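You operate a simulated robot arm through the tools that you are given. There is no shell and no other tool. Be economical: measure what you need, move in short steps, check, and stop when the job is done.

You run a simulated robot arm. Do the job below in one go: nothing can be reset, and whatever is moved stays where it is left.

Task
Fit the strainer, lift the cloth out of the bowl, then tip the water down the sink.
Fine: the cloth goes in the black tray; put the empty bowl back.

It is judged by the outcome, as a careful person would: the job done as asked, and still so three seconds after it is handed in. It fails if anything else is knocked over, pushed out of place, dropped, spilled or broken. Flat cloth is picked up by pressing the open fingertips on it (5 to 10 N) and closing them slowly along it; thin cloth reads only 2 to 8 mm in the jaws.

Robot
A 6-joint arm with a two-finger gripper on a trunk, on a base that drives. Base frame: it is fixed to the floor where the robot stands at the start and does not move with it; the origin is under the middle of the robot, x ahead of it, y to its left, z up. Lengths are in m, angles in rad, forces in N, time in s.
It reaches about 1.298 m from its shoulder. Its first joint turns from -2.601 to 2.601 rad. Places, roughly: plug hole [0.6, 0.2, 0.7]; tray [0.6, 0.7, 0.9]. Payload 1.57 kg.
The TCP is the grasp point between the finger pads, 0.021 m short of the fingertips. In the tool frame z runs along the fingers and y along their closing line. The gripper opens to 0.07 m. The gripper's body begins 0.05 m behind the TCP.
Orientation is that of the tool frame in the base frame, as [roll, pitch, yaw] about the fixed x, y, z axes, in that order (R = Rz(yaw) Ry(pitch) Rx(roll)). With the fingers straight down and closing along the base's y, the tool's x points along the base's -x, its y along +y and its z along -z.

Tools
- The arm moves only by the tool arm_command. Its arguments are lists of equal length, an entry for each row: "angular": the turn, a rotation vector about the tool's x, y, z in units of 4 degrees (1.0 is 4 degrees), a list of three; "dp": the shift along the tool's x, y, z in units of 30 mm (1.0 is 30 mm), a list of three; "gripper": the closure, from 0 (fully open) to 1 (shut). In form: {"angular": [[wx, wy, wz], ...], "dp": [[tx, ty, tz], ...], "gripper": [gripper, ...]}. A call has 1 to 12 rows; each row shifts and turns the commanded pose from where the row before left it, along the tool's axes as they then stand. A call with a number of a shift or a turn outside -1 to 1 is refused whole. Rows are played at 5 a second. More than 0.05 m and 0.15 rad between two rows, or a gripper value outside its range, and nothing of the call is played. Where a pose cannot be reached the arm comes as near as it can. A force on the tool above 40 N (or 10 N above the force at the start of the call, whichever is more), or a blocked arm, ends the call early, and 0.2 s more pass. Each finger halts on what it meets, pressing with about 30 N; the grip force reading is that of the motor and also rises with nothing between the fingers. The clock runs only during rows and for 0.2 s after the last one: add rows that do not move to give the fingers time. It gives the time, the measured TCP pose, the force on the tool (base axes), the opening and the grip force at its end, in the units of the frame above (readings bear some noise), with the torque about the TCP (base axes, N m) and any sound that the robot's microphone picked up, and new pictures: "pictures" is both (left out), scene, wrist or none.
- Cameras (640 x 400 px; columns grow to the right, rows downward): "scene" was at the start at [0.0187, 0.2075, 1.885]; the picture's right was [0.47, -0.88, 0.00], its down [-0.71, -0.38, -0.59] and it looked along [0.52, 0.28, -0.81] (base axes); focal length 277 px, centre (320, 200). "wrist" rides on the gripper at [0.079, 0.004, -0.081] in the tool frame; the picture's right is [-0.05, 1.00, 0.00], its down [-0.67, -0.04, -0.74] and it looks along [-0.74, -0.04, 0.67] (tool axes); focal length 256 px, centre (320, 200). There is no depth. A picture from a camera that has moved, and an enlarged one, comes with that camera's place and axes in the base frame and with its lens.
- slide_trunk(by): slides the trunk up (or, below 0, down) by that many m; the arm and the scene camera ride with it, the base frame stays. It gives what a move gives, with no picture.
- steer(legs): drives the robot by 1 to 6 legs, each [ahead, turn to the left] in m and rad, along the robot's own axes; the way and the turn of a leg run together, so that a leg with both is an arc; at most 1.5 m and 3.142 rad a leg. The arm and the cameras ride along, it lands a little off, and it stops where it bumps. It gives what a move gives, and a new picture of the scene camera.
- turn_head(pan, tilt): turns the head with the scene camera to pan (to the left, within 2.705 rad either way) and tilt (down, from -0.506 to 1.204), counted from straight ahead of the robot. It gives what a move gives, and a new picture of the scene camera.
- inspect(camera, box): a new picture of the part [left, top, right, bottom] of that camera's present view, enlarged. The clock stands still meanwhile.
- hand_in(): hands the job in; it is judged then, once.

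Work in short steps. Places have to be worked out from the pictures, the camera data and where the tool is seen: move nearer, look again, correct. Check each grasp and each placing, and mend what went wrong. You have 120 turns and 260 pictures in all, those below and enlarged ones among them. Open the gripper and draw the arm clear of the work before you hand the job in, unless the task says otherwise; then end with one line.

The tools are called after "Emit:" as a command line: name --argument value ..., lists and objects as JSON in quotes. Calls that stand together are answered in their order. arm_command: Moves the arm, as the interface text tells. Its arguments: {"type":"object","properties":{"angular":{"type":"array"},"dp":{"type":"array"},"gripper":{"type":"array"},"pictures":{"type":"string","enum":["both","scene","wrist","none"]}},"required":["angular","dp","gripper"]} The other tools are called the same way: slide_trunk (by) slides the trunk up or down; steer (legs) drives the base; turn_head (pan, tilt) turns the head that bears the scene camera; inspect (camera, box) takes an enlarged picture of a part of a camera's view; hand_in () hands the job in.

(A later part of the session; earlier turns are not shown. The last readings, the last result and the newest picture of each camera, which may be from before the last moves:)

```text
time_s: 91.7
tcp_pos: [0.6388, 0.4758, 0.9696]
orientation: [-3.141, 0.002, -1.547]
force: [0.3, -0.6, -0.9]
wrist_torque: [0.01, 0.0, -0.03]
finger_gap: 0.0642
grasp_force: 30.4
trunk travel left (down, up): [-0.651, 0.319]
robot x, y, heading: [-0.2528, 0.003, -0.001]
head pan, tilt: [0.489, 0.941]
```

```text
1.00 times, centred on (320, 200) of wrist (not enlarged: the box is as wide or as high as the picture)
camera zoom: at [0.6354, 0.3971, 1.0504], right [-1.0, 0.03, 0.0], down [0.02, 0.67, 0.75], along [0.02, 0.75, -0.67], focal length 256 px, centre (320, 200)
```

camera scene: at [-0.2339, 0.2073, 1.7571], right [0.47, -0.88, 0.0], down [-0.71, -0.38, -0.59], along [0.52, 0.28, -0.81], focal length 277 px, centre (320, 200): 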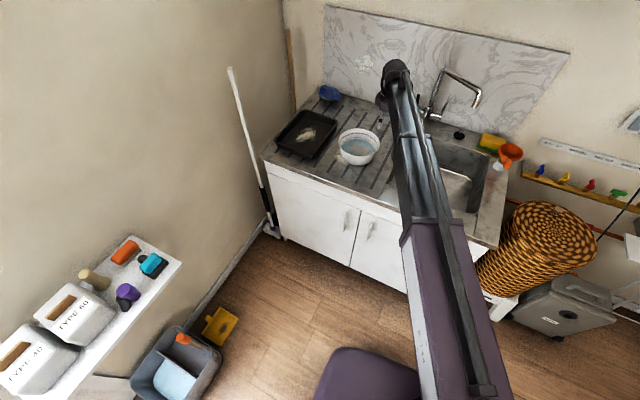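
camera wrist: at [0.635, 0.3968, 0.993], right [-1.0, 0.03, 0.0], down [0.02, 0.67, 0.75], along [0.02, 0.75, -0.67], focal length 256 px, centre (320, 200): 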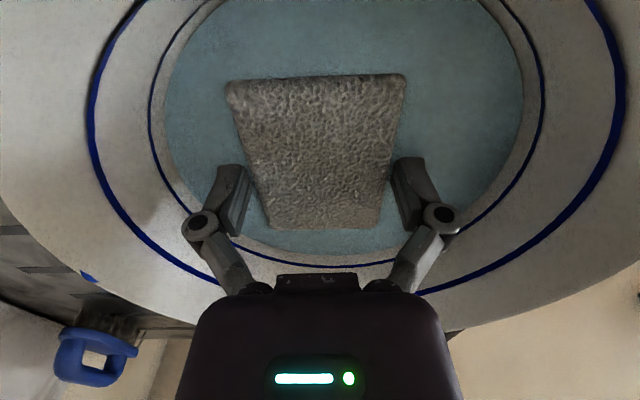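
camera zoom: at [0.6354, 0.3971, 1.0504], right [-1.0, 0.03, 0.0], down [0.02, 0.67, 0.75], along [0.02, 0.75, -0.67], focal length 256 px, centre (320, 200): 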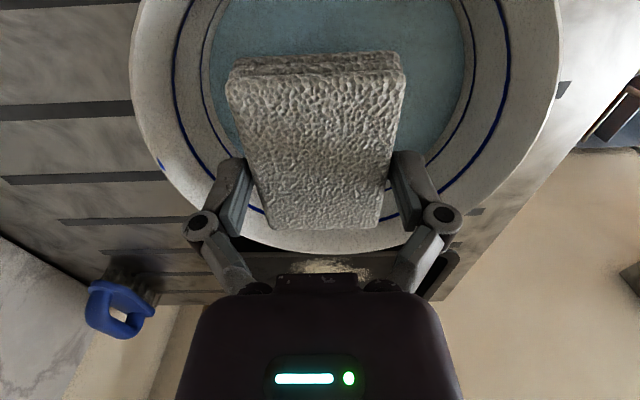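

Cloth is out of the water. I raise it above the rim, let it drip over the bowl for a couple of seconds.

Emit:
slide_trunk --by 0.07

Emit:
arm_command --angular '[[0, 0, 0], [0, 0, 0], [0, 0, 0], [0, 0, 0], [0, 0, 0], [0, 0, 0], [0, 0, 0], [0, 0, 0], [0, 0, 0], [0, 0, 0], [0, 0, 0], [0, 0, 0]]' --dp '[[0, 0, 0], [0, 0, 0], [0, 0, 0], [0, 0, 0], [0, 0, 0], [0, 0, 0], [0, 0, 0], [0, 0, 0], [0, 0, 0], [0, 0, 0], [0, 0, 0], [0, 0, 0]]' --gripper '[0.8, 0.8, 0.8, 0.8, 0.8, 0.8, 0.8, 0.8, 0.8, 0.8, 0.8, 0.8]' --pictures "scene"

```text
time_s: 92.8
tcp_pos: [0.6393, 0.478, 1.0394]
orientation: [-3.139, 0.001, -1.546]
force: [0.0, -0.3, -0.3]
wrist_torque: [0.03, 0.01, -0.01]
finger_gap: 0.0642
grasp_force: 30.0
trunk travel left (down, up): [-0.721, 0.249]
robot x, y, heading: [-0.2495, -0.001, 0.0]
head pan, tilt: [0.489, 0.941]
```

```text
time_s: 95.4
tcp_pos: [0.6386, 0.4762, 1.0392]
orientation: [-3.14, 0.001, -1.546]
force: [0.2, -0.2, -0.3]
wrist_torque: [0.02, -0.01, -0.03]
finger_gap: 0.0641
grasp_force: 30.1
trunk travel left (down, up): [-0.721, 0.249]
robot x, y, heading: [-0.2487, -0.0004, -0.001]
head pan, tilt: [0.489, 0.941]
camera scene: at [-0.2337, 0.2076, 1.6963], right [0.47, -0.88, 0.0], down [-0.71, -0.38, -0.59], along [0.52, 0.28, -0.81], focal length 277 px, centre (320, 200)
```

scene: 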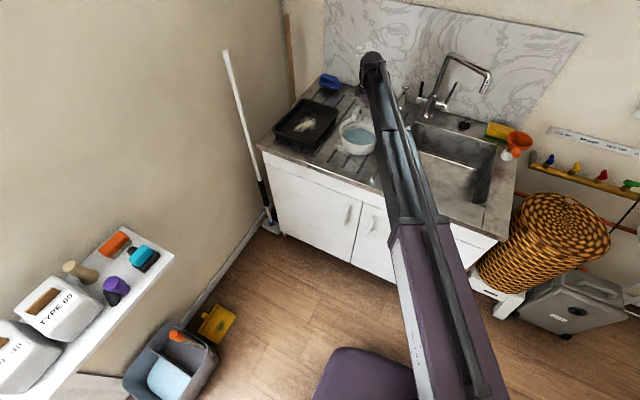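

No dripping seen. I carry the cloth sideways to above the tray.

Emit:
arm_command --angular '[[0, 0, 0], [0, 0, 0], [0, 0, 0], [0, 0, 0], [0, 0, 0], [0, 0, 0], [0, 0, 0], [0, 0, 0], [0, 0, 0], [0, 0, 0], [0, 0, 0], [0, 0, 0]]' --dp '[[-0.8, 0, 0], [-0.8, 0, 0], [-0.8, 0, 0], [-0.8, 0, 0], [-0.8, 0, 0], [-0.8, 0, 0], [-0.8, 0, 0], [-0.8, 0, 0], [-0.8, 0, 0], [-0.8, 0, 0], [-0.8, 0, 0], [0, 0, 0]]' --gripper '[0.8, 0.8, 0.8, 0.8, 0.8, 0.8, 0.8, 0.8, 0.8, 0.8, 0.8, 0.8]'

```text
time_s: 98.0
tcp_pos: [0.6305, 0.7395, 1.0394]
orientation: [-3.139, 0.003, -1.547]
force: [-0.1, -0.1, 0.3]
wrist_torque: [0.02, -0.04, -0.01]
finger_gap: 0.0641
grasp_force: 30.2
trunk travel left (down, up): [-0.721, 0.249]
robot x, y, heading: [-0.2543, 0.0022, 0.0]
head pan, tilt: [0.489, 0.941]
camera scene: at [-0.2337, 0.2075, 1.6963], right [0.47, -0.88, 0.0], down [-0.71, -0.38, -0.59], along [0.52, 0.28, -0.81], focal length 277 px, centre (320, 200)
camera wrist: at [0.6276, 0.66, 1.1205], right [-1.0, 0.03, 0.0], down [0.02, 0.66, 0.75], along [0.02, 0.75, -0.67], focal length 256 px, centre (320, 200)
```

scene: 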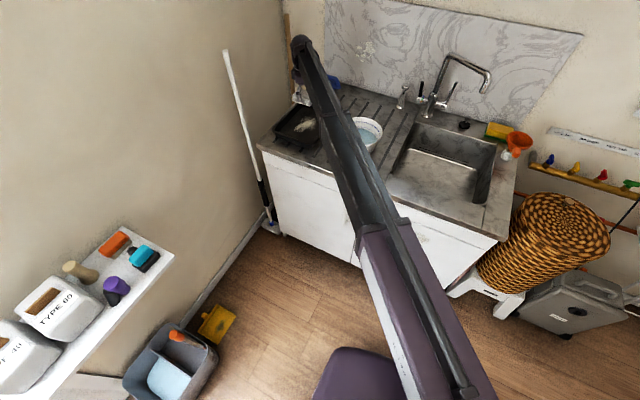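
wrist: 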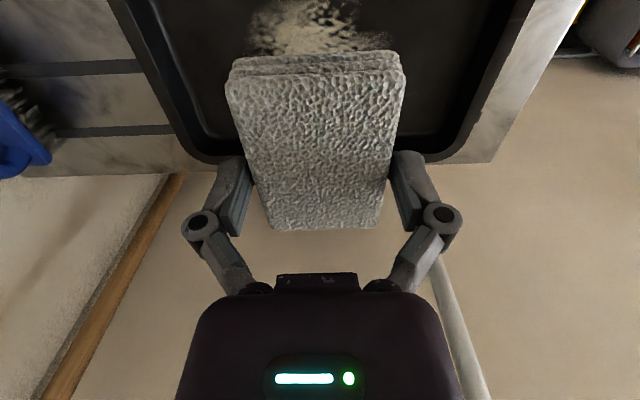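

The cloth is over the middle of the tray. I lower to just above its floor.

Emit:
slide_trunk --by -0.11

Emit:
inspect --camera "wrist" --box '[0, 0, 640, 400]'

Emit:
inspect --camera "scene" --box '[240, 20, 400, 180]'

```text
time_s: 99.4
tcp_pos: [0.6312, 0.7402, 0.9296]
orientation: [-3.139, 0.003, -1.547]
force: [-0.1, 1.0, -0.6]
wrist_torque: [-0.01, -0.05, 0.01]
finger_gap: 0.064
grasp_force: 29.6
trunk travel left (down, up): [-0.611, 0.359]
robot x, y, heading: [-0.2526, -0.0004, 0.001]
head pan, tilt: [0.489, 0.941]
```

```text
1.00 times, centred on (320, 200) of wrist (not enlarged: the box is as wide or as high as the picture)
camera zoom: at [0.6276, 0.6599, 1.0106], right [-1.0, 0.03, 0.0], down [0.02, 0.66, 0.75], along [0.02, 0.75, -0.67], focal length 256 px, centre (320, 200)
```

zoom: 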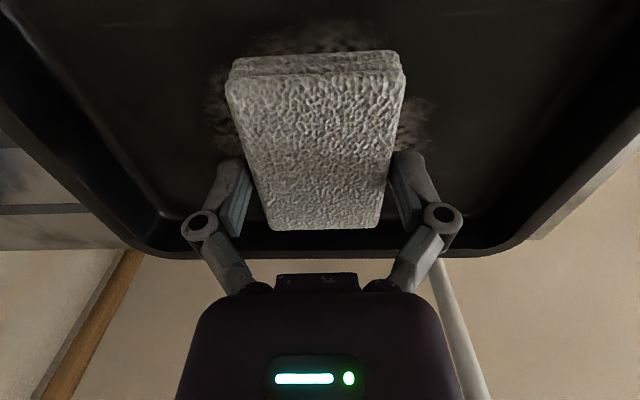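

```text
2.50 times, centred on (320, 100) of scene
camera zoom: at [-0.2338, 0.2075, 1.5863], right [0.47, -0.88, 0.0], down [-0.71, -0.38, -0.59], along [0.52, 0.28, -0.81], focal length 692 px, centre (320, 450)
```

zoom: 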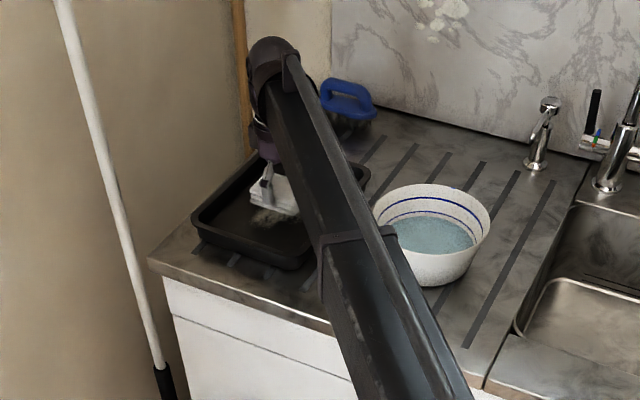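

Everything clear; the cloth is well inside the tray. I go down 1 cm.

Emit:
slide_trunk --by -0.009

```text
time_s: 100.0
tcp_pos: [0.6303, 0.7398, 0.9211]
orientation: [-3.138, 0.004, -1.545]
force: [0.3, 0.3, -0.8]
wrist_torque: [0.01, 0.04, 0.0]
finger_gap: 0.064
grasp_force: 30.3
trunk travel left (down, up): [-0.602, 0.368]
robot x, y, heading: [-0.2504, 0.0044, 0.002]
head pan, tilt: [0.489, 0.941]
```

Emit:
slide_trunk --by -0.006

```text
time_s: 100.5
tcp_pos: [0.6288, 0.7404, 0.9157]
orientation: [-3.138, 0.003, -1.546]
force: [-0.6, 0.4, -0.5]
wrist_torque: [0.02, 0.0, 0.02]
finger_gap: 0.0642
grasp_force: 30.2
trunk travel left (down, up): [-0.596, 0.374]
robot x, y, heading: [-0.2524, -0.001, 0.002]
head pan, tilt: [0.489, 0.941]
```

Emit:
slide_trunk --by -0.004

```text
time_s: 101.1
tcp_pos: [0.6296, 0.7393, 0.9116]
orientation: [-3.135, 0.004, -1.547]
force: [2.9, 3.9, 11.8]
wrist_torque: [-0.2, 0.21, 0.0]
finger_gap: 0.0641
grasp_force: 30.2
trunk travel left (down, up): [-0.592, 0.378]
robot x, y, heading: [-0.2526, 0.001, -0.001]
head pan, tilt: [0.489, 0.941]
```

It rests on the tray floor (12 N). I open and raise.

Emit:
arm_command --angular '[[0, 0, 0], [0, 0, 0], [0, 0, 0], [0, 0, 0]]' --dp '[[0, 0, 0], [0, 0, 0], [0, 0, 0], [0, 0, 0]]' --gripper '[0.06, 0, 0, 0]' --pictures "none"

Emit:
slide_trunk --by 0.03

Emit:
inspect --camera "wrist" --box '[0, 0, 640, 400]'

```text
time_s: 102.1
tcp_pos: [0.6305, 0.7397, 0.9103]
orientation: [-3.138, 0.004, -1.547]
force: [-0.5, -0.5, 0.6]
wrist_torque: [0.02, 0.01, 0.03]
finger_gap: 0.0698
grasp_force: 0.2
trunk travel left (down, up): [-0.592, 0.378]
robot x, y, heading: [-0.2544, 0.0025, -0.003]
head pan, tilt: [0.489, 0.941]
```

```text
time_s: 102.8
tcp_pos: [0.6305, 0.7397, 0.9401]
orientation: [-3.138, 0.002, -1.547]
force: [0.7, -0.7, -0.8]
wrist_torque: [0.02, 0.02, 0.01]
finger_gap: 0.0701
grasp_force: 0.1
trunk travel left (down, up): [-0.622, 0.348]
robot x, y, heading: [-0.255, 0.0013, 0.0]
head pan, tilt: [0.489, 0.941]
```

```text
1.00 times, centred on (320, 200) of wrist (not enlarged: the box is as wide or as high as the picture)
camera zoom: at [0.6277, 0.6601, 1.0214], right [-1.0, 0.03, 0.0], down [0.02, 0.67, 0.75], along [0.02, 0.75, -0.67], focal length 256 px, centre (320, 200)
```

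zoom: 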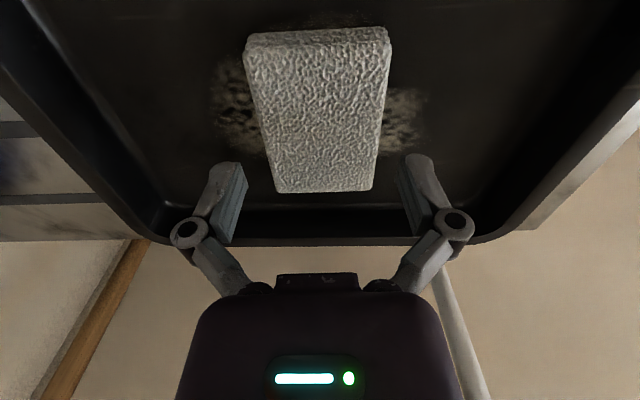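

The cloth lies flat in the tray. Now the bowl: I plan to pinch its rim on the tray side (closing along y) and pour by rolling the tool about x. First I rise and turn the tool back to closing along y.

Emit:
slide_trunk --by 0.15

Emit:
arm_command --angular '[[0, 0, 1], [0, 0, 1], [0, 0, 1], [0, 0, 1], [0, 0, 1], [0, 0, 1], [0, 0, 1], [0, 0, 1], [0, 0, 1], [0, 0, 1], [0, 0, 1], [0, 0, 1]]' --dp '[[0.7, 0, 0], [0.7, 0, 0], [0.7, 0, 0], [0.7, 0, 0], [0.7, 0, 0], [0, 0, 0], [0, 0, 0], [0, 0, 0], [0, 0, 0], [0, 0, 0], [0, 0, 0], [0, 0, 0]]' --gripper '[0, 0, 0, 0, 0, 0, 0, 0, 0, 0, 0, 0]' --pictures "none"

Emit:
arm_command --angular '[[0, 0, 1], [0, 0, 1], [0, 0, 1], [0, 0, 1], [0, 0, 1], [0, 0, 1], [0, 0, 1], [0, 0, 1], [0, 0, 1], [0, 0, 1], [0, 0, 0.7], [0, 0, 0]]' --dp '[[0, 0, 0], [0, 0, 0], [0, 0, 0], [0, 0, 0], [0, 0, 0], [0, 0, 0], [0, 0, 0], [0, 0, 0], [0, 0, 0], [0, 0, 0], [0, 0, 0], [0, 0, 0]]' --gripper '[0, 0, 0, 0, 0, 0, 0, 0, 0, 0, 0, 0]' --pictures "wrist"

```text
time_s: 104.6
tcp_pos: [0.63, 0.7402, 1.0909]
orientation: [-3.137, 0.001, -1.547]
force: [-0.8, -0.5, 0.1]
wrist_torque: [0.01, -0.01, -0.01]
finger_gap: 0.0701
grasp_force: 0.1
trunk travel left (down, up): [-0.772, 0.198]
robot x, y, heading: [-0.2491, 0.004, -0.006]
head pan, tilt: [0.489, 0.941]
```

```text
time_s: 107.2
tcp_pos: [0.6182, 0.6358, 1.0903]
orientation: [3.141, 0.006, -2.385]
force: [0.1, -0.3, 0.5]
wrist_torque: [-0.03, 0.01, -0.01]
finger_gap: 0.0703
grasp_force: 0.1
trunk travel left (down, up): [-0.772, 0.198]
robot x, y, heading: [-0.2554, -0.0004, -0.003]
head pan, tilt: [0.489, 0.941]
```

```text
time_s: 109.8
tcp_pos: [0.618, 0.6361, 1.0908]
orientation: [3.137, 0.005, -3.132]
force: [-0.3, 0.5, 0.2]
wrist_torque: [-0.02, 0.01, -0.05]
finger_gap: 0.0702
grasp_force: 0.2
trunk travel left (down, up): [-0.772, 0.198]
robot x, y, heading: [-0.2521, 0.0017, 0.004]
head pan, tilt: [0.489, 0.941]
camera wrist: at [0.5386, 0.6391, 1.1714], right [0.04, 1.0, 0.0], down [0.66, -0.03, 0.75], along [0.75, -0.03, -0.66], focal length 256 px, centre (320, 200)
```

wrist: 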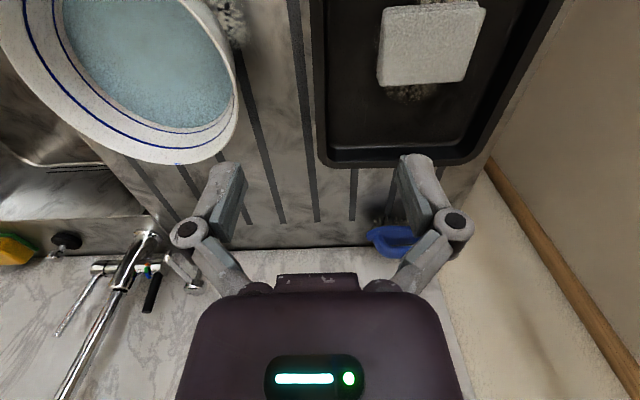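

I test the roll in free air: 16° about tool x with the shift that keeps the wrist at its height (assuming a 0.19 m wrist-to-TCP length).

Emit:
arm_command --angular '[[-1, 0, 0], [-1, 0, 0], [-1, 0, 0], [-1, 0, 0], [0, 0, 0]]' --dp '[[0, 0.44, -0.015], [0, 0.44, -0.015], [0, 0.44, -0.015], [0, 0.44, -0.015], [0, 0, 0]]' --gripper '[0, 0, 0, 0, 0]' --pictures "none"

```text
time_s: 111.0
tcp_pos: [0.6179, 0.6864, 1.099]
orientation: [2.859, 0.005, -3.131]
force: [-0.3, 1.0, 0.2]
wrist_torque: [0.0, -0.03, -0.03]
finger_gap: 0.07
grasp_force: 0.0
trunk travel left (down, up): [-0.772, 0.198]
robot x, y, heading: [-0.2516, -0.002, -0.003]
head pan, tilt: [0.489, 0.941]
```

The roll works. I test the full range up to ~64° in free air, keeping the TCP's y fixed.

Emit:
arm_command --angular '[[-1, 0, 0], [-1, 0, 0], [-1, 0, 0], [-1, 0, 0], [-1, 0, 0], [-1, 0, 0], [-1, 0, 0], [-1, 0, 0], [-1, 0, 0], [-1, 0, 0], [-1, 0, 0], [-1, 0, 0]]' --dp '[[0, 0.042, -0.13], [0, 0.062, -0.154], [0, 0.085, -0.174], [0, 0.11, -0.191], [0, 0.138, -0.205], [0, 0.168, -0.214], [0, 0.198, -0.22], [0, 0.228, -0.221], [0, 0.259, -0.218], [0, 0.289, -0.21], [0, 0.318, -0.199], [0, 0.344, -0.183]]' --gripper '[0, 0, 0, 0, 0, 0, 0, 0, 0, 0, 0, 0]' --pictures "scene"

```text
time_s: 113.6
tcp_pos: [0.618, 0.6913, 1.1952]
orientation: [2.019, 0.004, -3.13]
force: [-0.1, 0.2, -0.5]
wrist_torque: [0.02, 0.01, -0.01]
finger_gap: 0.0703
grasp_force: 0.0
trunk travel left (down, up): [-0.772, 0.198]
robot x, y, heading: [-0.2529, 0.0004, 0.002]
head pan, tilt: [0.489, 0.941]
camera scene: at [-0.2338, 0.2074, 1.7473], right [0.47, -0.88, 0.0], down [-0.71, -0.38, -0.59], along [0.52, 0.28, -0.81], focal length 277 px, centre (320, 200)
```

scene: 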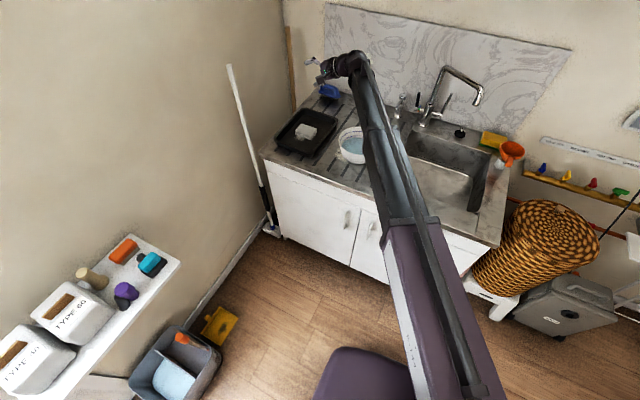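

All exact so far. I test on to ~100° with the remaining rows.

Emit:
arm_command --angular '[[-1, 0, 0], [-1, 0, 0], [-1, 0, 0], [-1, 0, 0], [-1, 0, 0], [-1, 0, 0], [-1, 0, 0], [-1, 0, 0], [-1, 0, 0]]' --dp '[[0, 0.369, -0.164], [0, 0.39, -0.142], [0, 0.408, -0.117], [0, 0.4225, -0.09], [0, 0.433, -0.061], [0, 0.44, -0.031], [0, 0.442, 0], [0, 0.44, 0.031], [0, 0.433, 0.061]]' --gripper '[0, 0, 0, 0, 0, 0, 0, 0, 0]' --pictures "none"

```text
time_s: 115.6
tcp_pos: [0.6178, 0.6944, 1.3113]
orientation: [1.393, 0.004, -3.131]
force: [0.1, -0.3, 0.5]
wrist_torque: [-0.01, 0.01, -0.02]
finger_gap: 0.0699
grasp_force: 0.0
trunk travel left (down, up): [-0.772, 0.198]
robot x, y, heading: [-0.2524, 0.0017, -0.001]
head pan, tilt: [0.489, 0.941]
```

The full 100° is available. I reverse back to vertical the same way.

Emit:
arm_command --angular '[[1, 0, 0], [1, 0, 0], [1, 0, 0], [1, 0, 0], [1, 0, 0], [1, 0, 0], [1, 0, 0], [1, 0, 0], [1, 0, 0], [1, 0, 0], [1, 0, 0], [1, 0, 0]]' --dp '[[0, -0.433, -0.061], [0, -0.44, -0.031], [0, -0.442, 0], [0, -0.44, 0.031], [0, -0.433, 0.061], [0, -0.4225, 0.09], [0, -0.408, 0.117], [0, -0.39, 0.142], [0, -0.369, 0.164], [0, -0.344, 0.183], [0, -0.318, 0.199], [0, -0.289, 0.21]]' --gripper '[0, 0, 0, 0, 0, 0, 0, 0, 0, 0, 0, 0]' --pictures "none"

Emit:
arm_command --angular '[[1, 0, 0], [1, 0, 0], [1, 0, 0], [1, 0, 0], [1, 0, 0], [1, 0, 0], [1, 0, 0], [1, 0, 0], [1, 0, 0]]' --dp '[[0, -0.259, 0.218], [0, -0.228, 0.221], [0, -0.198, 0.22], [0, -0.168, 0.214], [0, -0.138, 0.205], [0, -0.11, 0.191], [0, -0.085, 0.174], [0, -0.062, 0.154], [0, -0.042, 0.13]]' --gripper '[0, 0, 0, 0, 0, 0, 0, 0, 0]' --pictures "none"

Emit:
arm_command --angular '[[1, 0, 0], [1, 0, 0], [1, 0, 0], [1, 0, 0], [0, 0, 0], [0, 0, 0], [0, 0, 0], [0, 0, 0], [0, 0, 0]]' --dp '[[0, -0.026, 0.104], [0, -0.013, 0.076], [0, -0.005, 0.046], [0, 0, 0.015], [0, -1, 0], [0, -1, 0], [0, -1, 0], [0, -1, 0], [0, 0, 0]]' --gripper '[0, 0, 0, 0, 0, 0, 0, 0, 0]' --pictures "wrist"

```text
time_s: 118.2
tcp_pos: [0.6179, 0.7007, 1.1633]
orientation: [2.232, 0.003, -3.129]
force: [0.6, 0.0, 0.3]
wrist_torque: [0.0, -0.02, 0.03]
finger_gap: 0.0702
grasp_force: 0.0
trunk travel left (down, up): [-0.772, 0.198]
robot x, y, heading: [-0.2569, 0.0034, -0.006]
head pan, tilt: [0.489, 0.941]
```

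```text
time_s: 120.2
tcp_pos: [0.6176, 0.7041, 1.0992]
orientation: [2.86, 0.004, -3.131]
force: [-0.6, 0.2, -1.1]
wrist_torque: [0.02, 0.0, 0.01]
finger_gap: 0.0703
grasp_force: 0.1
trunk travel left (down, up): [-0.772, 0.198]
robot x, y, heading: [-0.2517, 0.004, -0.005]
head pan, tilt: [0.489, 0.941]
```

```text
time_s: 122.2
tcp_pos: [0.6193, 0.5824, 1.0908]
orientation: [3.14, 0.004, -3.132]
force: [0.6, 0.0, 0.0]
wrist_torque: [0.02, 0.01, 0.0]
finger_gap: 0.07
grasp_force: 0.1
trunk travel left (down, up): [-0.772, 0.198]
robot x, y, heading: [-0.255, 0.0016, -0.003]
head pan, tilt: [0.489, 0.941]
camera wrist: at [0.5389, 0.5856, 1.1713], right [0.04, 1.0, 0.0], down [0.66, -0.03, 0.75], along [0.75, -0.03, -0.66], focal length 256 px, centre (320, 200)
```

wrist: 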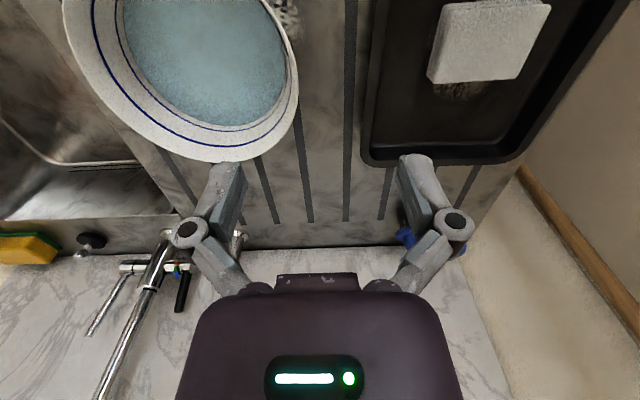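

The bowl's tray-side rim is at about y 0.56, z 0.952, with the bowl centre at x 0.627. I align over it and lower to just above the rim.

Emit:
arm_command --angular '[[0, 0, 0], [0, 0, 0]]' --dp '[[-0.27, -0.78, 0], [0, 0, 0]]' --gripper '[0, 0]' --pictures "none"

Emit:
slide_trunk --by -0.1

Emit:
inspect --camera "wrist" --box '[0, 0, 640, 400]'

Emit:
inspect --camera "scene" --box '[300, 60, 420, 180]'

```text
time_s: 122.8
tcp_pos: [0.626, 0.5597, 1.0915]
orientation: [3.14, 0.005, -3.13]
force: [0.5, 0.2, 0.2]
wrist_torque: [0.0, 0.0, 0.03]
finger_gap: 0.0698
grasp_force: 0.0
trunk travel left (down, up): [-0.772, 0.198]
robot x, y, heading: [-0.2551, 0.0007, 0.004]
head pan, tilt: [0.489, 0.941]
```

```text
time_s: 124.1
tcp_pos: [0.6269, 0.5606, 0.9913]
orientation: [3.139, 0.003, -3.133]
force: [-0.2, -0.2, -0.3]
wrist_torque: [-0.02, -0.07, 0.0]
finger_gap: 0.0701
grasp_force: 0.2
trunk travel left (down, up): [-0.672, 0.298]
robot x, y, heading: [-0.2533, -0.0009, -0.001]
head pan, tilt: [0.489, 0.941]
```

```text
1.00 times, centred on (320, 200) of wrist (not enlarged: the box is as wide or as high as the picture)
camera zoom: at [0.5466, 0.5624, 1.0716], right [0.04, 1.0, 0.0], down [0.66, -0.03, 0.75], along [0.75, -0.03, -0.66], focal length 256 px, centre (320, 200)
```

zoom: 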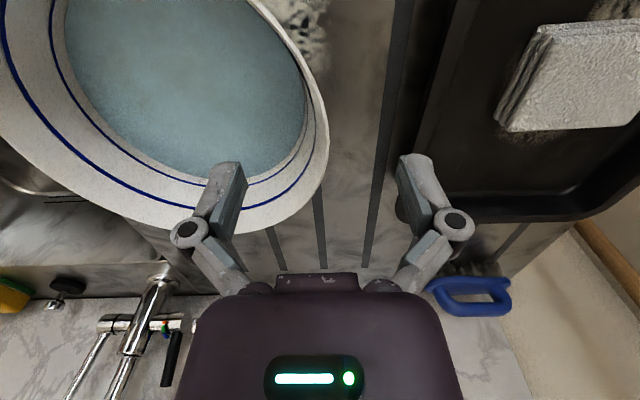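

```text
3.33 times, centred on (360, 120) of scene
camera zoom: at [-0.2339, 0.2074, 1.6473], right [0.47, -0.88, 0.0], down [-0.71, -0.38, -0.59], along [0.52, 0.28, -0.81], focal length 923 px, centre (187, 467)
```

zoom: 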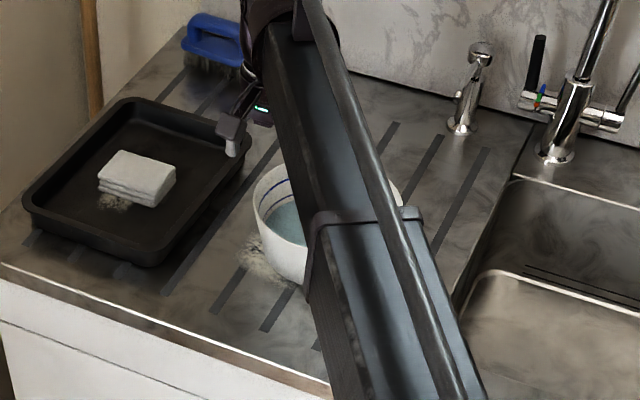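

The rim is between the fingers (outer edge y≈0.563). The wall slopes outward, so I lean the tool 20° to match, with a 50 mm opening, keeping the wrist height consistent.

Emit:
arm_command --angular '[[0, 0, 0], [1, 0, 0], [1, 0, 0], [1, 0, 0], [1, 0, 0], [1, 0, 0], [0, 0, 0]]' --dp '[[0, -0.12, 0], [0, 0, -0.015], [0, -0.005, -0.046], [0, -0.013, -0.076], [0, -0.026, -0.104], [0, -0.042, -0.13], [0, 0, 0]]' --gripper '[0.28, 0.28, 0.28, 0.28, 0.28, 0.28, 0.28]'

```text
time_s: 125.7
tcp_pos: [0.6274, 0.5558, 1.0016]
orientation: [-2.795, 0.003, -3.131]
force: [-0.2, 0.5, -0.4]
wrist_torque: [-0.01, 0.0, -0.01]
finger_gap: 0.0504
grasp_force: 0.1
trunk travel left (down, up): [-0.672, 0.298]
robot x, y, heading: [-0.2564, -0.0021, -0.006]
head pan, tilt: [0.489, 0.941]
camera scene: at [-0.2338, 0.2075, 1.6473], right [0.47, -0.88, 0.0], down [-0.71, -0.38, -0.59], along [0.52, 0.28, -0.81], focal length 277 px, centre (320, 200)
camera wrist: at [0.5463, 0.5859, 1.0763], right [0.04, 0.94, -0.34], down [0.66, 0.23, 0.71], along [0.75, -0.26, -0.61], focal length 256 px, centre (320, 200)
```

scene: 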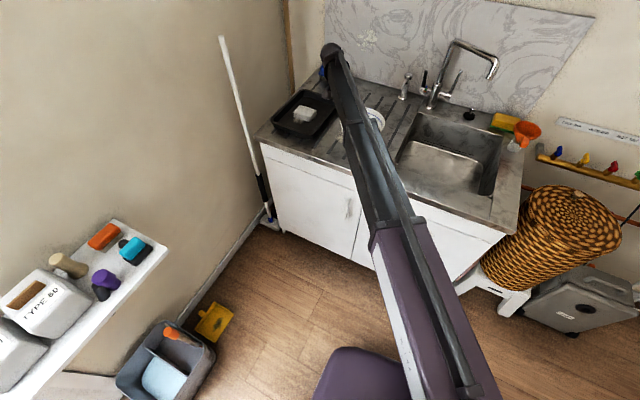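
wrist: 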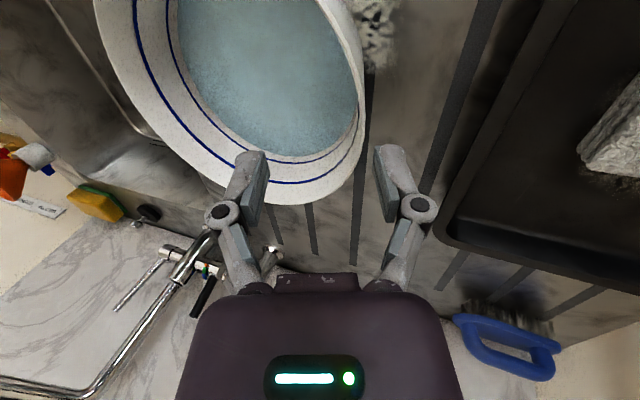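

Aligned: rim outer edge reads y≈0.561. I lower 45 mm and look.

Emit:
slide_trunk --by -0.042

Emit:
inspect --camera "wrist" --box '[0, 0, 640, 400]'

```text
time_s: 126.6
tcp_pos: [0.6263, 0.5551, 0.959]
orientation: [-2.794, 0.004, -3.131]
force: [-0.9, -0.2, 0.1]
wrist_torque: [0.01, 0.02, -0.01]
finger_gap: 0.0504
grasp_force: 0.1
trunk travel left (down, up): [-0.63, 0.34]
robot x, y, heading: [-0.253, 0.0019, 0.002]
head pan, tilt: [0.489, 0.941]
```

```text
1.00 times, centred on (320, 200) of wrist (not enlarged: the box is as wide or as high as the picture)
camera zoom: at [0.5463, 0.5856, 1.0344], right [0.04, 0.94, -0.34], down [0.66, 0.23, 0.72], along [0.75, -0.26, -0.61], focal length 256 px, centre (320, 200)
```

zoom: 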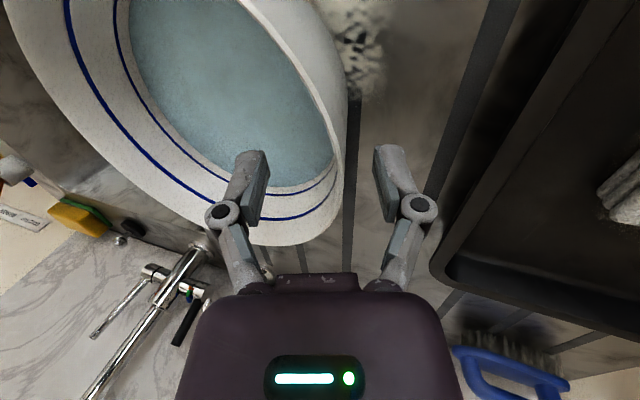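

The rim will be centred once lower. I lower another 18 mm and close gently.

Emit:
slide_trunk --by -0.019

Emit:
arm_command --angular '[[0, 0, 0], [0, 0, 0], [0, 0, 0], [0, 0, 0], [0, 0, 0], [0, 0, 0], [0, 0, 0], [0, 0, 0]]' --dp '[[0, 0, 0], [0, 0, 0], [0, 0, 0], [0, 0, 0], [0, 0, 0], [0, 0, 0], [0, 0, 0], [0, 0, 0]]' --gripper '[0.36, 0.44, 0.52, 0.6, 0.68, 0.76, 0.84, 0.84]' --pictures "wrist"

```text
time_s: 127.2
tcp_pos: [0.6267, 0.5555, 0.9409]
orientation: [-2.795, 0.003, -3.129]
force: [-0.5, 0.4, -0.1]
wrist_torque: [-0.03, 0.0, 0.01]
finger_gap: 0.0503
grasp_force: 0.0
trunk travel left (down, up): [-0.611, 0.359]
robot x, y, heading: [-0.2513, 0.0023, -0.002]
head pan, tilt: [0.489, 0.941]
```

```text
time_s: 129.0
tcp_pos: [0.6268, 0.5556, 0.9409]
orientation: [-2.794, 0.005, -3.131]
force: [0.7, 2.8, 0.5]
wrist_torque: [0.02, -0.01, 0.0]
finger_gap: 0.0121
grasp_force: 0.4
trunk travel left (down, up): [-0.611, 0.359]
robot x, y, heading: [-0.252, 0.0019, -0.001]
head pan, tilt: [0.489, 0.941]
camera wrist: at [0.5464, 0.586, 1.0151], right [0.04, 0.94, -0.34], down [0.66, 0.23, 0.72], along [0.75, -0.26, -0.61], focal length 256 px, centre (320, 200)
```

wrist: 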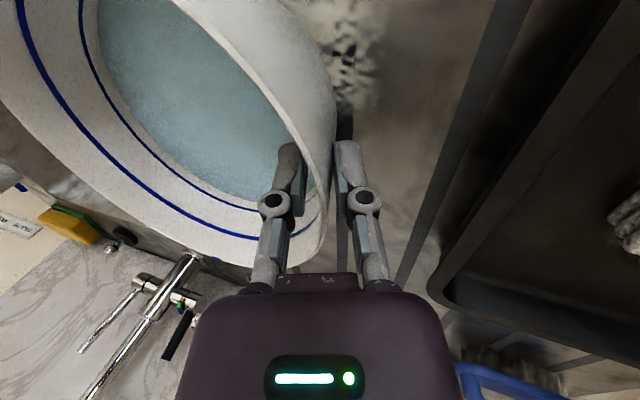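

The rim touches the outer finger first; I shift 3 mm toward it and close fully.

Emit:
arm_command --angular '[[0, 0, 0], [0, 0, 0], [0, 0, 0], [0, 0, 0], [0, 0, 0]]' --dp '[[0, 0.1, 0], [0, 0, 0], [0, 0, 0], [0, 0, 0], [0, 0, 0]]' --gripper '[0.84, 0.9, 0.96, 1, 1]' --pictures "wrist"

```text
time_s: 130.2
tcp_pos: [0.6267, 0.5576, 0.9414]
orientation: [-2.795, 0.002, -3.132]
force: [0.3, 0.3, -6.4]
wrist_torque: [0.46, -0.04, -0.01]
finger_gap: 0.006
grasp_force: 30.3
trunk travel left (down, up): [-0.611, 0.359]
robot x, y, heading: [-0.2539, 0.0013, 0.0]
head pan, tilt: [0.489, 0.941]
camera wrist: at [0.5468, 0.5887, 1.0147], right [0.04, 0.94, -0.34], down [0.66, 0.23, 0.71], along [0.75, -0.26, -0.61], focal length 256 px, centre (320, 200)
```

wrist: 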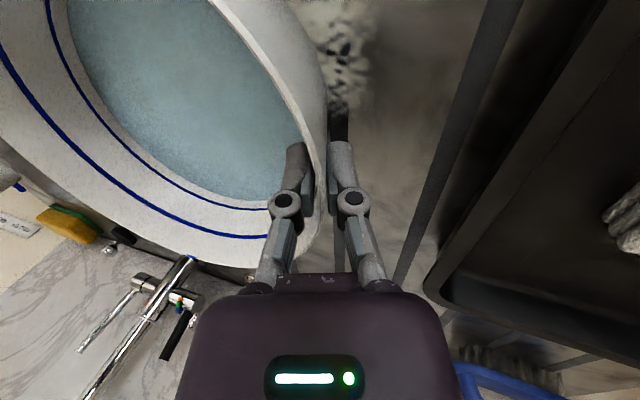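

Rim held at 6 mm with 30 N. I lift 15 mm and check for tilt or slip.

Emit:
slide_trunk --by 0.015

Emit:
inspect --camera "wrist" --box '[0, 0, 640, 400]'

Emit:
inspect --camera "scene" --box '[300, 60, 420, 180]'

```text
time_s: 130.8
tcp_pos: [0.6281, 0.5587, 0.9546]
orientation: [-2.795, 0.004, -3.13]
force: [-0.3, 0.0, -6.3]
wrist_torque: [0.43, -0.02, 0.01]
finger_gap: 0.0062
grasp_force: 30.0
trunk travel left (down, up): [-0.626, 0.344]
robot x, y, heading: [-0.2489, 0.0031, -0.003]
head pan, tilt: [0.489, 0.941]
```

```text
1.00 times, centred on (320, 200) of wrist (not enlarged: the box is as wide or as high as the picture)
camera zoom: at [0.5469, 0.5889, 1.0296], right [0.04, 0.94, -0.34], down [0.66, 0.23, 0.71], along [0.75, -0.26, -0.61], focal length 256 px, centre (320, 200)
```

zoom: 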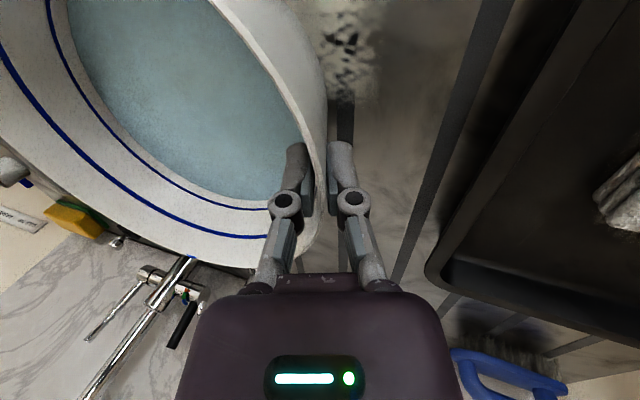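

```text
3.33 times, centred on (360, 120) of scene
camera zoom: at [-0.2329, 0.2081, 1.6012], right [0.47, -0.88, 0.0], down [-0.71, -0.38, -0.59], along [0.52, 0.28, -0.81], focal length 923 px, centre (187, 467)
```

zoom: 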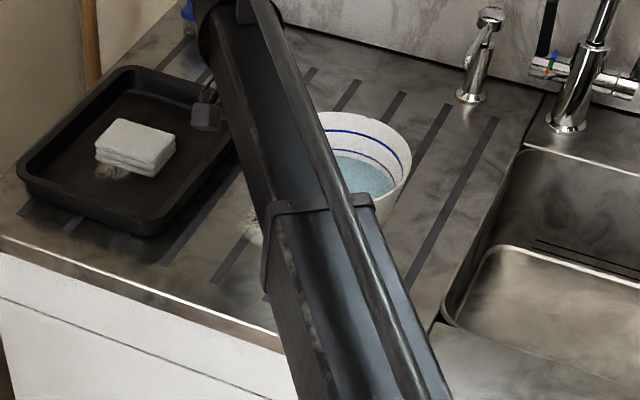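

The bowl hangs level (about 6.3 N). I raise it 9 cm and carry it slowly sideways toward the sink.

Emit:
slide_trunk --by 0.09

Emit:
arm_command --angular '[[0, 0, 0], [0, 0, 0], [0, 0, 0], [0, 0, 0], [0, 0, 0], [0, 0, 0], [0, 0, 0], [0, 0, 0], [0, 0, 0], [0, 0, 0], [0, 0, 0], [0, 0, 0]]' --dp '[[-0.04, -0.235, 0.085], [-0.08, -0.47, 0.171], [-0.08, -0.47, 0.171], [-0.08, -0.47, 0.171], [-0.08, -0.47, 0.171], [-0.08, -0.47, 0.171], [-0.08, -0.47, 0.171], [-0.08, -0.47, 0.171], [-0.08, -0.47, 0.171], [-0.08, -0.47, 0.171], [-0.08, -0.47, 0.171], [-0.04, -0.235, 0.085]]' --gripper '[1, 1, 1, 1, 1, 1, 1, 1, 1, 1, 1, 1]'

```text
time_s: 132.1
tcp_pos: [0.6279, 0.5592, 1.046]
orientation: [-2.797, 0.003, -3.131]
force: [-0.5, 0.5, -5.1]
wrist_torque: [0.47, -0.01, 0.03]
finger_gap: 0.0058
grasp_force: 29.5
trunk travel left (down, up): [-0.716, 0.254]
robot x, y, heading: [-0.2549, 0.0006, 0.002]
head pan, tilt: [0.489, 0.941]
```

```text
time_s: 134.7
tcp_pos: [0.6557, 0.3929, 1.0453]
orientation: [-2.795, 0.004, -3.129]
force: [0.0, 0.2, -5.3]
wrist_torque: [0.45, -0.03, 0.03]
finger_gap: 0.0058
grasp_force: 29.9
trunk travel left (down, up): [-0.716, 0.254]
robot x, y, heading: [-0.2541, -0.0003, -0.002]
head pan, tilt: [0.489, 0.941]
camera scene: at [-0.233, 0.2076, 1.6912], right [0.47, -0.88, 0.0], down [-0.71, -0.38, -0.59], along [0.52, 0.28, -0.81], focal length 277 px, centre (320, 200)
camera wrist: at [0.5756, 0.4238, 1.1197], right [0.04, 0.94, -0.34], down [0.66, 0.23, 0.72], along [0.75, -0.25, -0.61], focal length 256 px, centre (320, 200)
```

scene: 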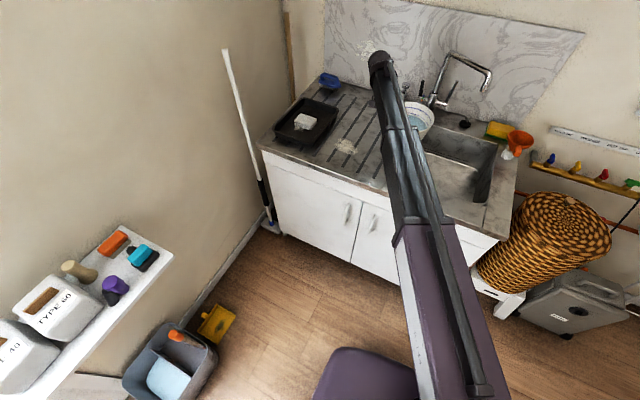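
wrist: 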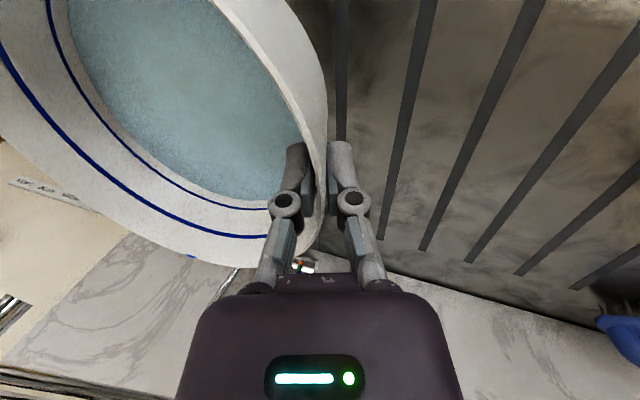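

Steady. I continue to above the basin.

Emit:
arm_command --angular '[[0, 0, 0], [0, 0, 0], [0, 0, 0], [0, 0, 0], [0, 0, 0], [0, 0, 0], [0, 0, 0], [0, 0, 0], [0, 0, 0], [0, 0, 0], [0, 0, 0], [0, 0, 0]]' --dp '[[-0.05, -0.28, 0.1], [-0.1, -0.55, 0.2], [-0.1, -0.55, 0.2], [-0.1, -0.55, 0.2], [-0.1, -0.55, 0.2], [-0.1, -0.55, 0.2], [-0.1, -0.55, 0.2], [-0.1, -0.55, 0.2], [-0.1, -0.55, 0.2], [-0.1, -0.55, 0.2], [-0.1, -0.55, 0.2], [-0.05, -0.28, 0.1]]' --gripper '[1, 1, 1, 1, 1, 1, 1, 1, 1, 1, 1, 1]'

Emit:
inspect --camera "scene" --box '[340, 30, 540, 190]'

```text
time_s: 137.3
tcp_pos: [0.6898, 0.1995, 1.0459]
orientation: [-2.795, 0.005, -3.132]
force: [-0.2, 0.5, -4.8]
wrist_torque: [0.45, -0.04, 0.02]
finger_gap: 0.0063
grasp_force: 29.9
trunk travel left (down, up): [-0.716, 0.254]
robot x, y, heading: [-0.2494, -0.0009, 0.007]
head pan, tilt: [0.489, 0.941]
camera scene: at [-0.2329, 0.2073, 1.6913], right [0.47, -0.88, 0.0], down [-0.71, -0.38, -0.59], along [0.52, 0.28, -0.81], focal length 277 px, centre (320, 200)
camera wrist: at [0.6103, 0.2301, 1.1197], right [0.04, 0.94, -0.34], down [0.66, 0.23, 0.72], along [0.75, -0.25, -0.61], focal length 256 px, centre (320, 200)
```

scene: 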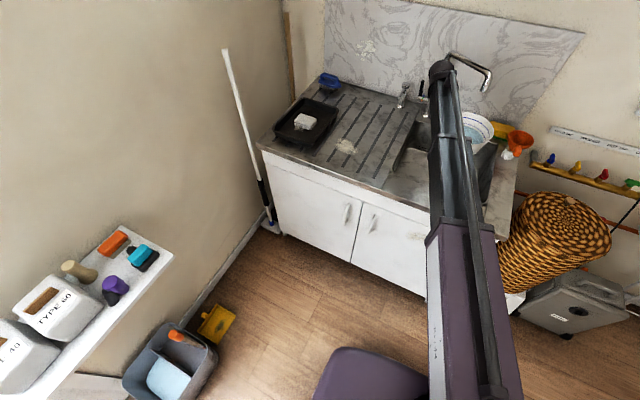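
wrist: 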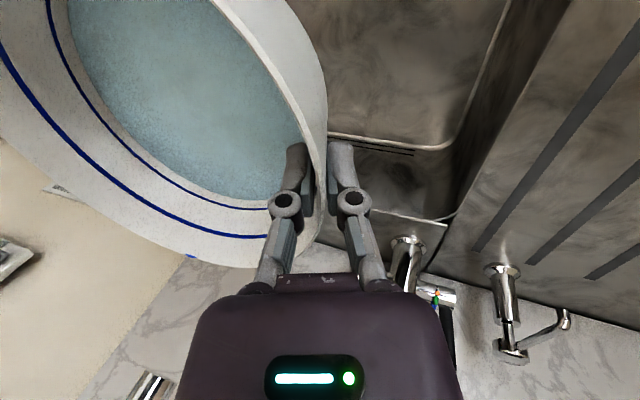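

```text
2.50 times, centred on (440, 110) of scene
camera zoom: at [-0.2329, 0.2073, 1.6913], right [0.47, -0.88, 0.0], down [-0.71, -0.38, -0.59], along [0.52, 0.28, -0.81], focal length 692 px, centre (20, 425)
```

zoom: 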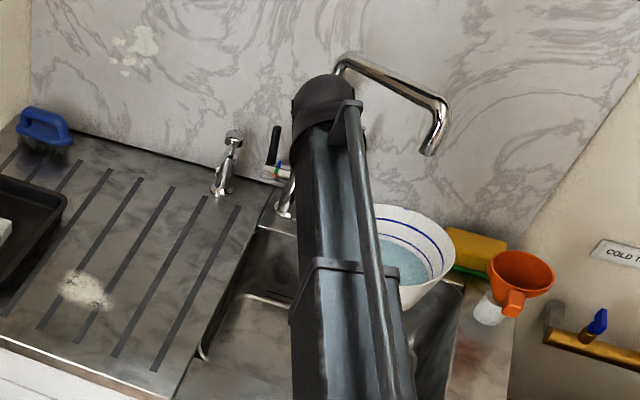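

The spout tip is near [0.83, 0.12, 1.13], so I back off 2 cm in x for clearance, then lower 8 cm so the lip will pour low in the basin.

Emit:
arm_command --angular '[[0, 0, 0], [0, 0, 0], [0, 0, 0]]' --dp '[[0.33, 0, 0], [0.33, 0, 0], [0, 0, 0]]' --gripper '[1, 1, 1]' --pictures "none"

Emit:
slide_trunk --by -0.08

Emit:
inspect --camera "scene" --box '[340, 30, 540, 190]'

```text
time_s: 138.1
tcp_pos: [0.6707, 0.2006, 1.0451]
orientation: [-2.796, 0.004, -3.131]
force: [0.0, 0.7, -4.8]
wrist_torque: [0.45, -0.03, 0.01]
finger_gap: 0.0063
grasp_force: 30.2
trunk travel left (down, up): [-0.716, 0.254]
robot x, y, heading: [-0.252, 0.0008, 0.003]
head pan, tilt: [0.489, 0.941]
```

```text
time_s: 139.3
tcp_pos: [0.6715, 0.2, 0.9657]
orientation: [-2.796, 0.003, -3.13]
force: [0.6, 0.3, -5.3]
wrist_torque: [0.43, -0.01, -0.02]
finger_gap: 0.006
grasp_force: 30.0
trunk travel left (down, up): [-0.636, 0.334]
robot x, y, heading: [-0.2515, 0.0007, -0.001]
head pan, tilt: [0.489, 0.941]
```

```text
2.50 times, centred on (440, 110) of scene
camera zoom: at [-0.2332, 0.2075, 1.6113], right [0.47, -0.88, 0.0], down [-0.71, -0.38, -0.59], along [0.52, 0.28, -0.81], focal length 692 px, centre (20, 425)
```

zoom: 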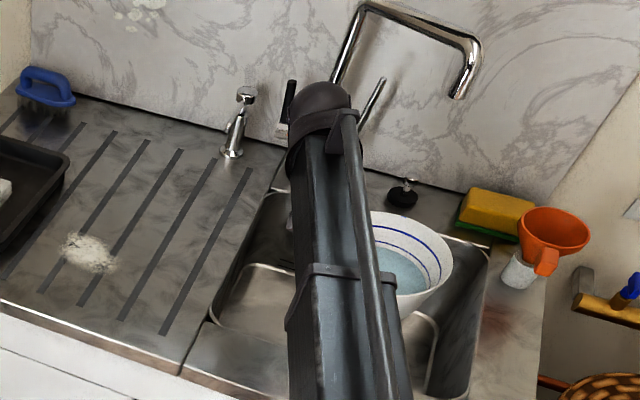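

Clear of the spout. I begin tilting: first 20° (still no pouring expected).

Emit:
arm_command --angular '[[-0.5, 0, 0], [-0.5, 0, 0], [-0.5, 0, 0], [-0.5, 0, 0], [-0.5, 0, 0], [-0.5, 0, 0], [-0.5, 0, 0], [-0.5, 0, 0], [-0.5, 0, 0], [-0.5, 0, 0]]' --dp '[[0, 0.021, 0.065], [0, 0.021, 0.065], [0, 0.013, 0.052], [0, 0.013, 0.052], [0, 0.007, 0.038], [0, 0.007, 0.038], [0, 0.003, 0.023], [0, 0.003, 0.023], [0, 0, 0.008], [0, 0, 0.008]]' --gripper '[1, 1, 1, 1, 1, 1, 1, 1, 1, 1]' --pictures "wrist"

```text
time_s: 141.5
tcp_pos: [0.6718, 0.1988, 0.9543]
orientation: [3.138, 0.003, -3.128]
force: [-0.8, -0.2, -5.0]
wrist_torque: [0.37, -0.02, 0.0]
finger_gap: 0.0058
grasp_force: 29.8
trunk travel left (down, up): [-0.636, 0.334]
robot x, y, heading: [-0.2538, -0.0018, -0.002]
head pan, tilt: [0.489, 0.941]
camera wrist: at [0.5908, 0.2024, 1.035], right [0.04, 1.0, 0.0], down [0.66, -0.03, 0.75], along [0.75, -0.03, -0.66], focal length 256 px, centre (320, 200)
```

wrist: 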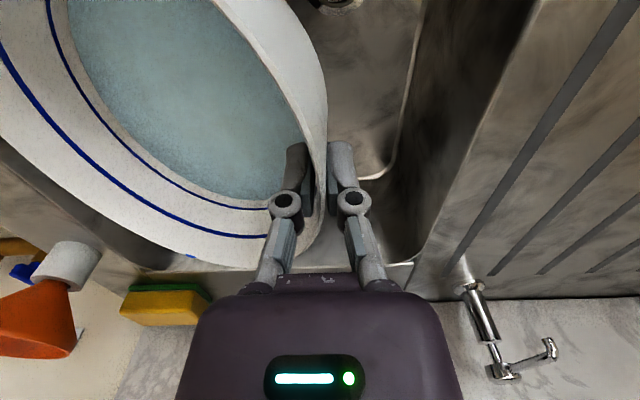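

Now I shift 2 cm to +y so that the pour stays well inside the basin, then tilt slowly another 20°.

Emit:
arm_command --angular '[[0, 0, 0], [0, 0, 0], [-0.5, 0, 0], [-0.5, 0, 0], [-0.5, 0, 0], [-0.5, 0, 0], [-0.5, 0, 0], [-0.5, 0, 0], [-0.5, 0, 0], [-0.5, 0, 0], [-0.5, 0, 0], [-0.5, 0, 0]]' --dp '[[0, 0.33, 0], [0, 0.33, 0], [0, 0, -0.008], [0, 0, -0.008], [0, 0.003, -0.023], [0, 0.003, -0.023], [0, 0.007, -0.038], [0, 0.007, -0.038], [0, 0.013, -0.052], [0, 0.013, -0.052], [0, 0.021, -0.065], [0, 0.021, -0.065]]' --gripper '[1, 1, 1, 1, 1, 1, 1, 1, 1, 1, 1, 1]'

```text
time_s: 144.1
tcp_pos: [0.6709, 0.2207, 0.9651]
orientation: [2.789, 0.003, -3.13]
force: [0.3, 0.0, -5.1]
wrist_torque: [0.2, -0.04, -0.01]
finger_gap: 0.006
grasp_force: 29.5
trunk travel left (down, up): [-0.636, 0.334]
robot x, y, heading: [-0.2486, 0.0007, -0.003]
head pan, tilt: [0.489, 0.941]
camera scene: at [-0.2332, 0.2075, 1.6113], right [0.47, -0.88, 0.0], down [-0.71, -0.38, -0.59], along [0.52, 0.28, -0.81], focal length 277 px, centre (320, 200)
camera wrist: at [0.5907, 0.1948, 1.043], right [0.04, 0.94, 0.35], down [0.67, -0.28, 0.69], along [0.74, 0.2, -0.64], focal length 256 px, centre (320, 200)
```

scene: 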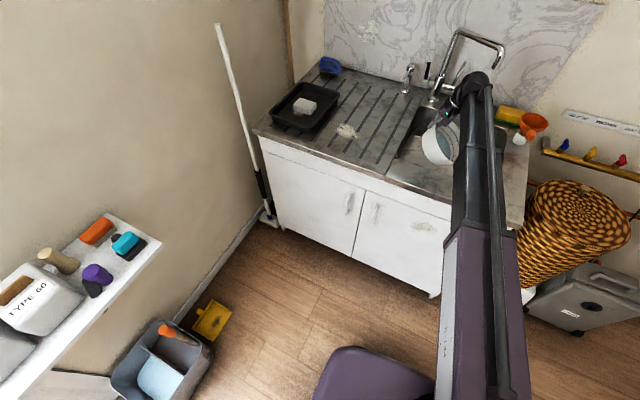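
wrist: 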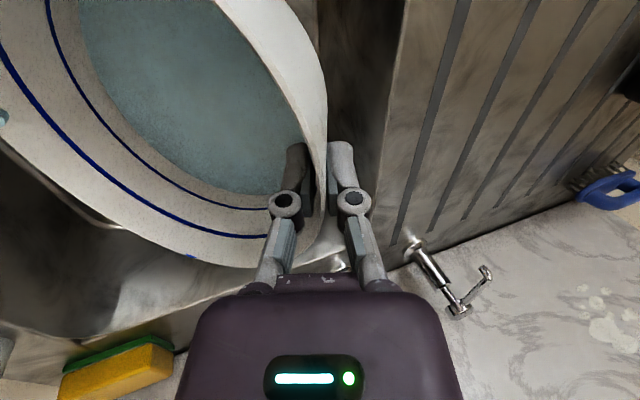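

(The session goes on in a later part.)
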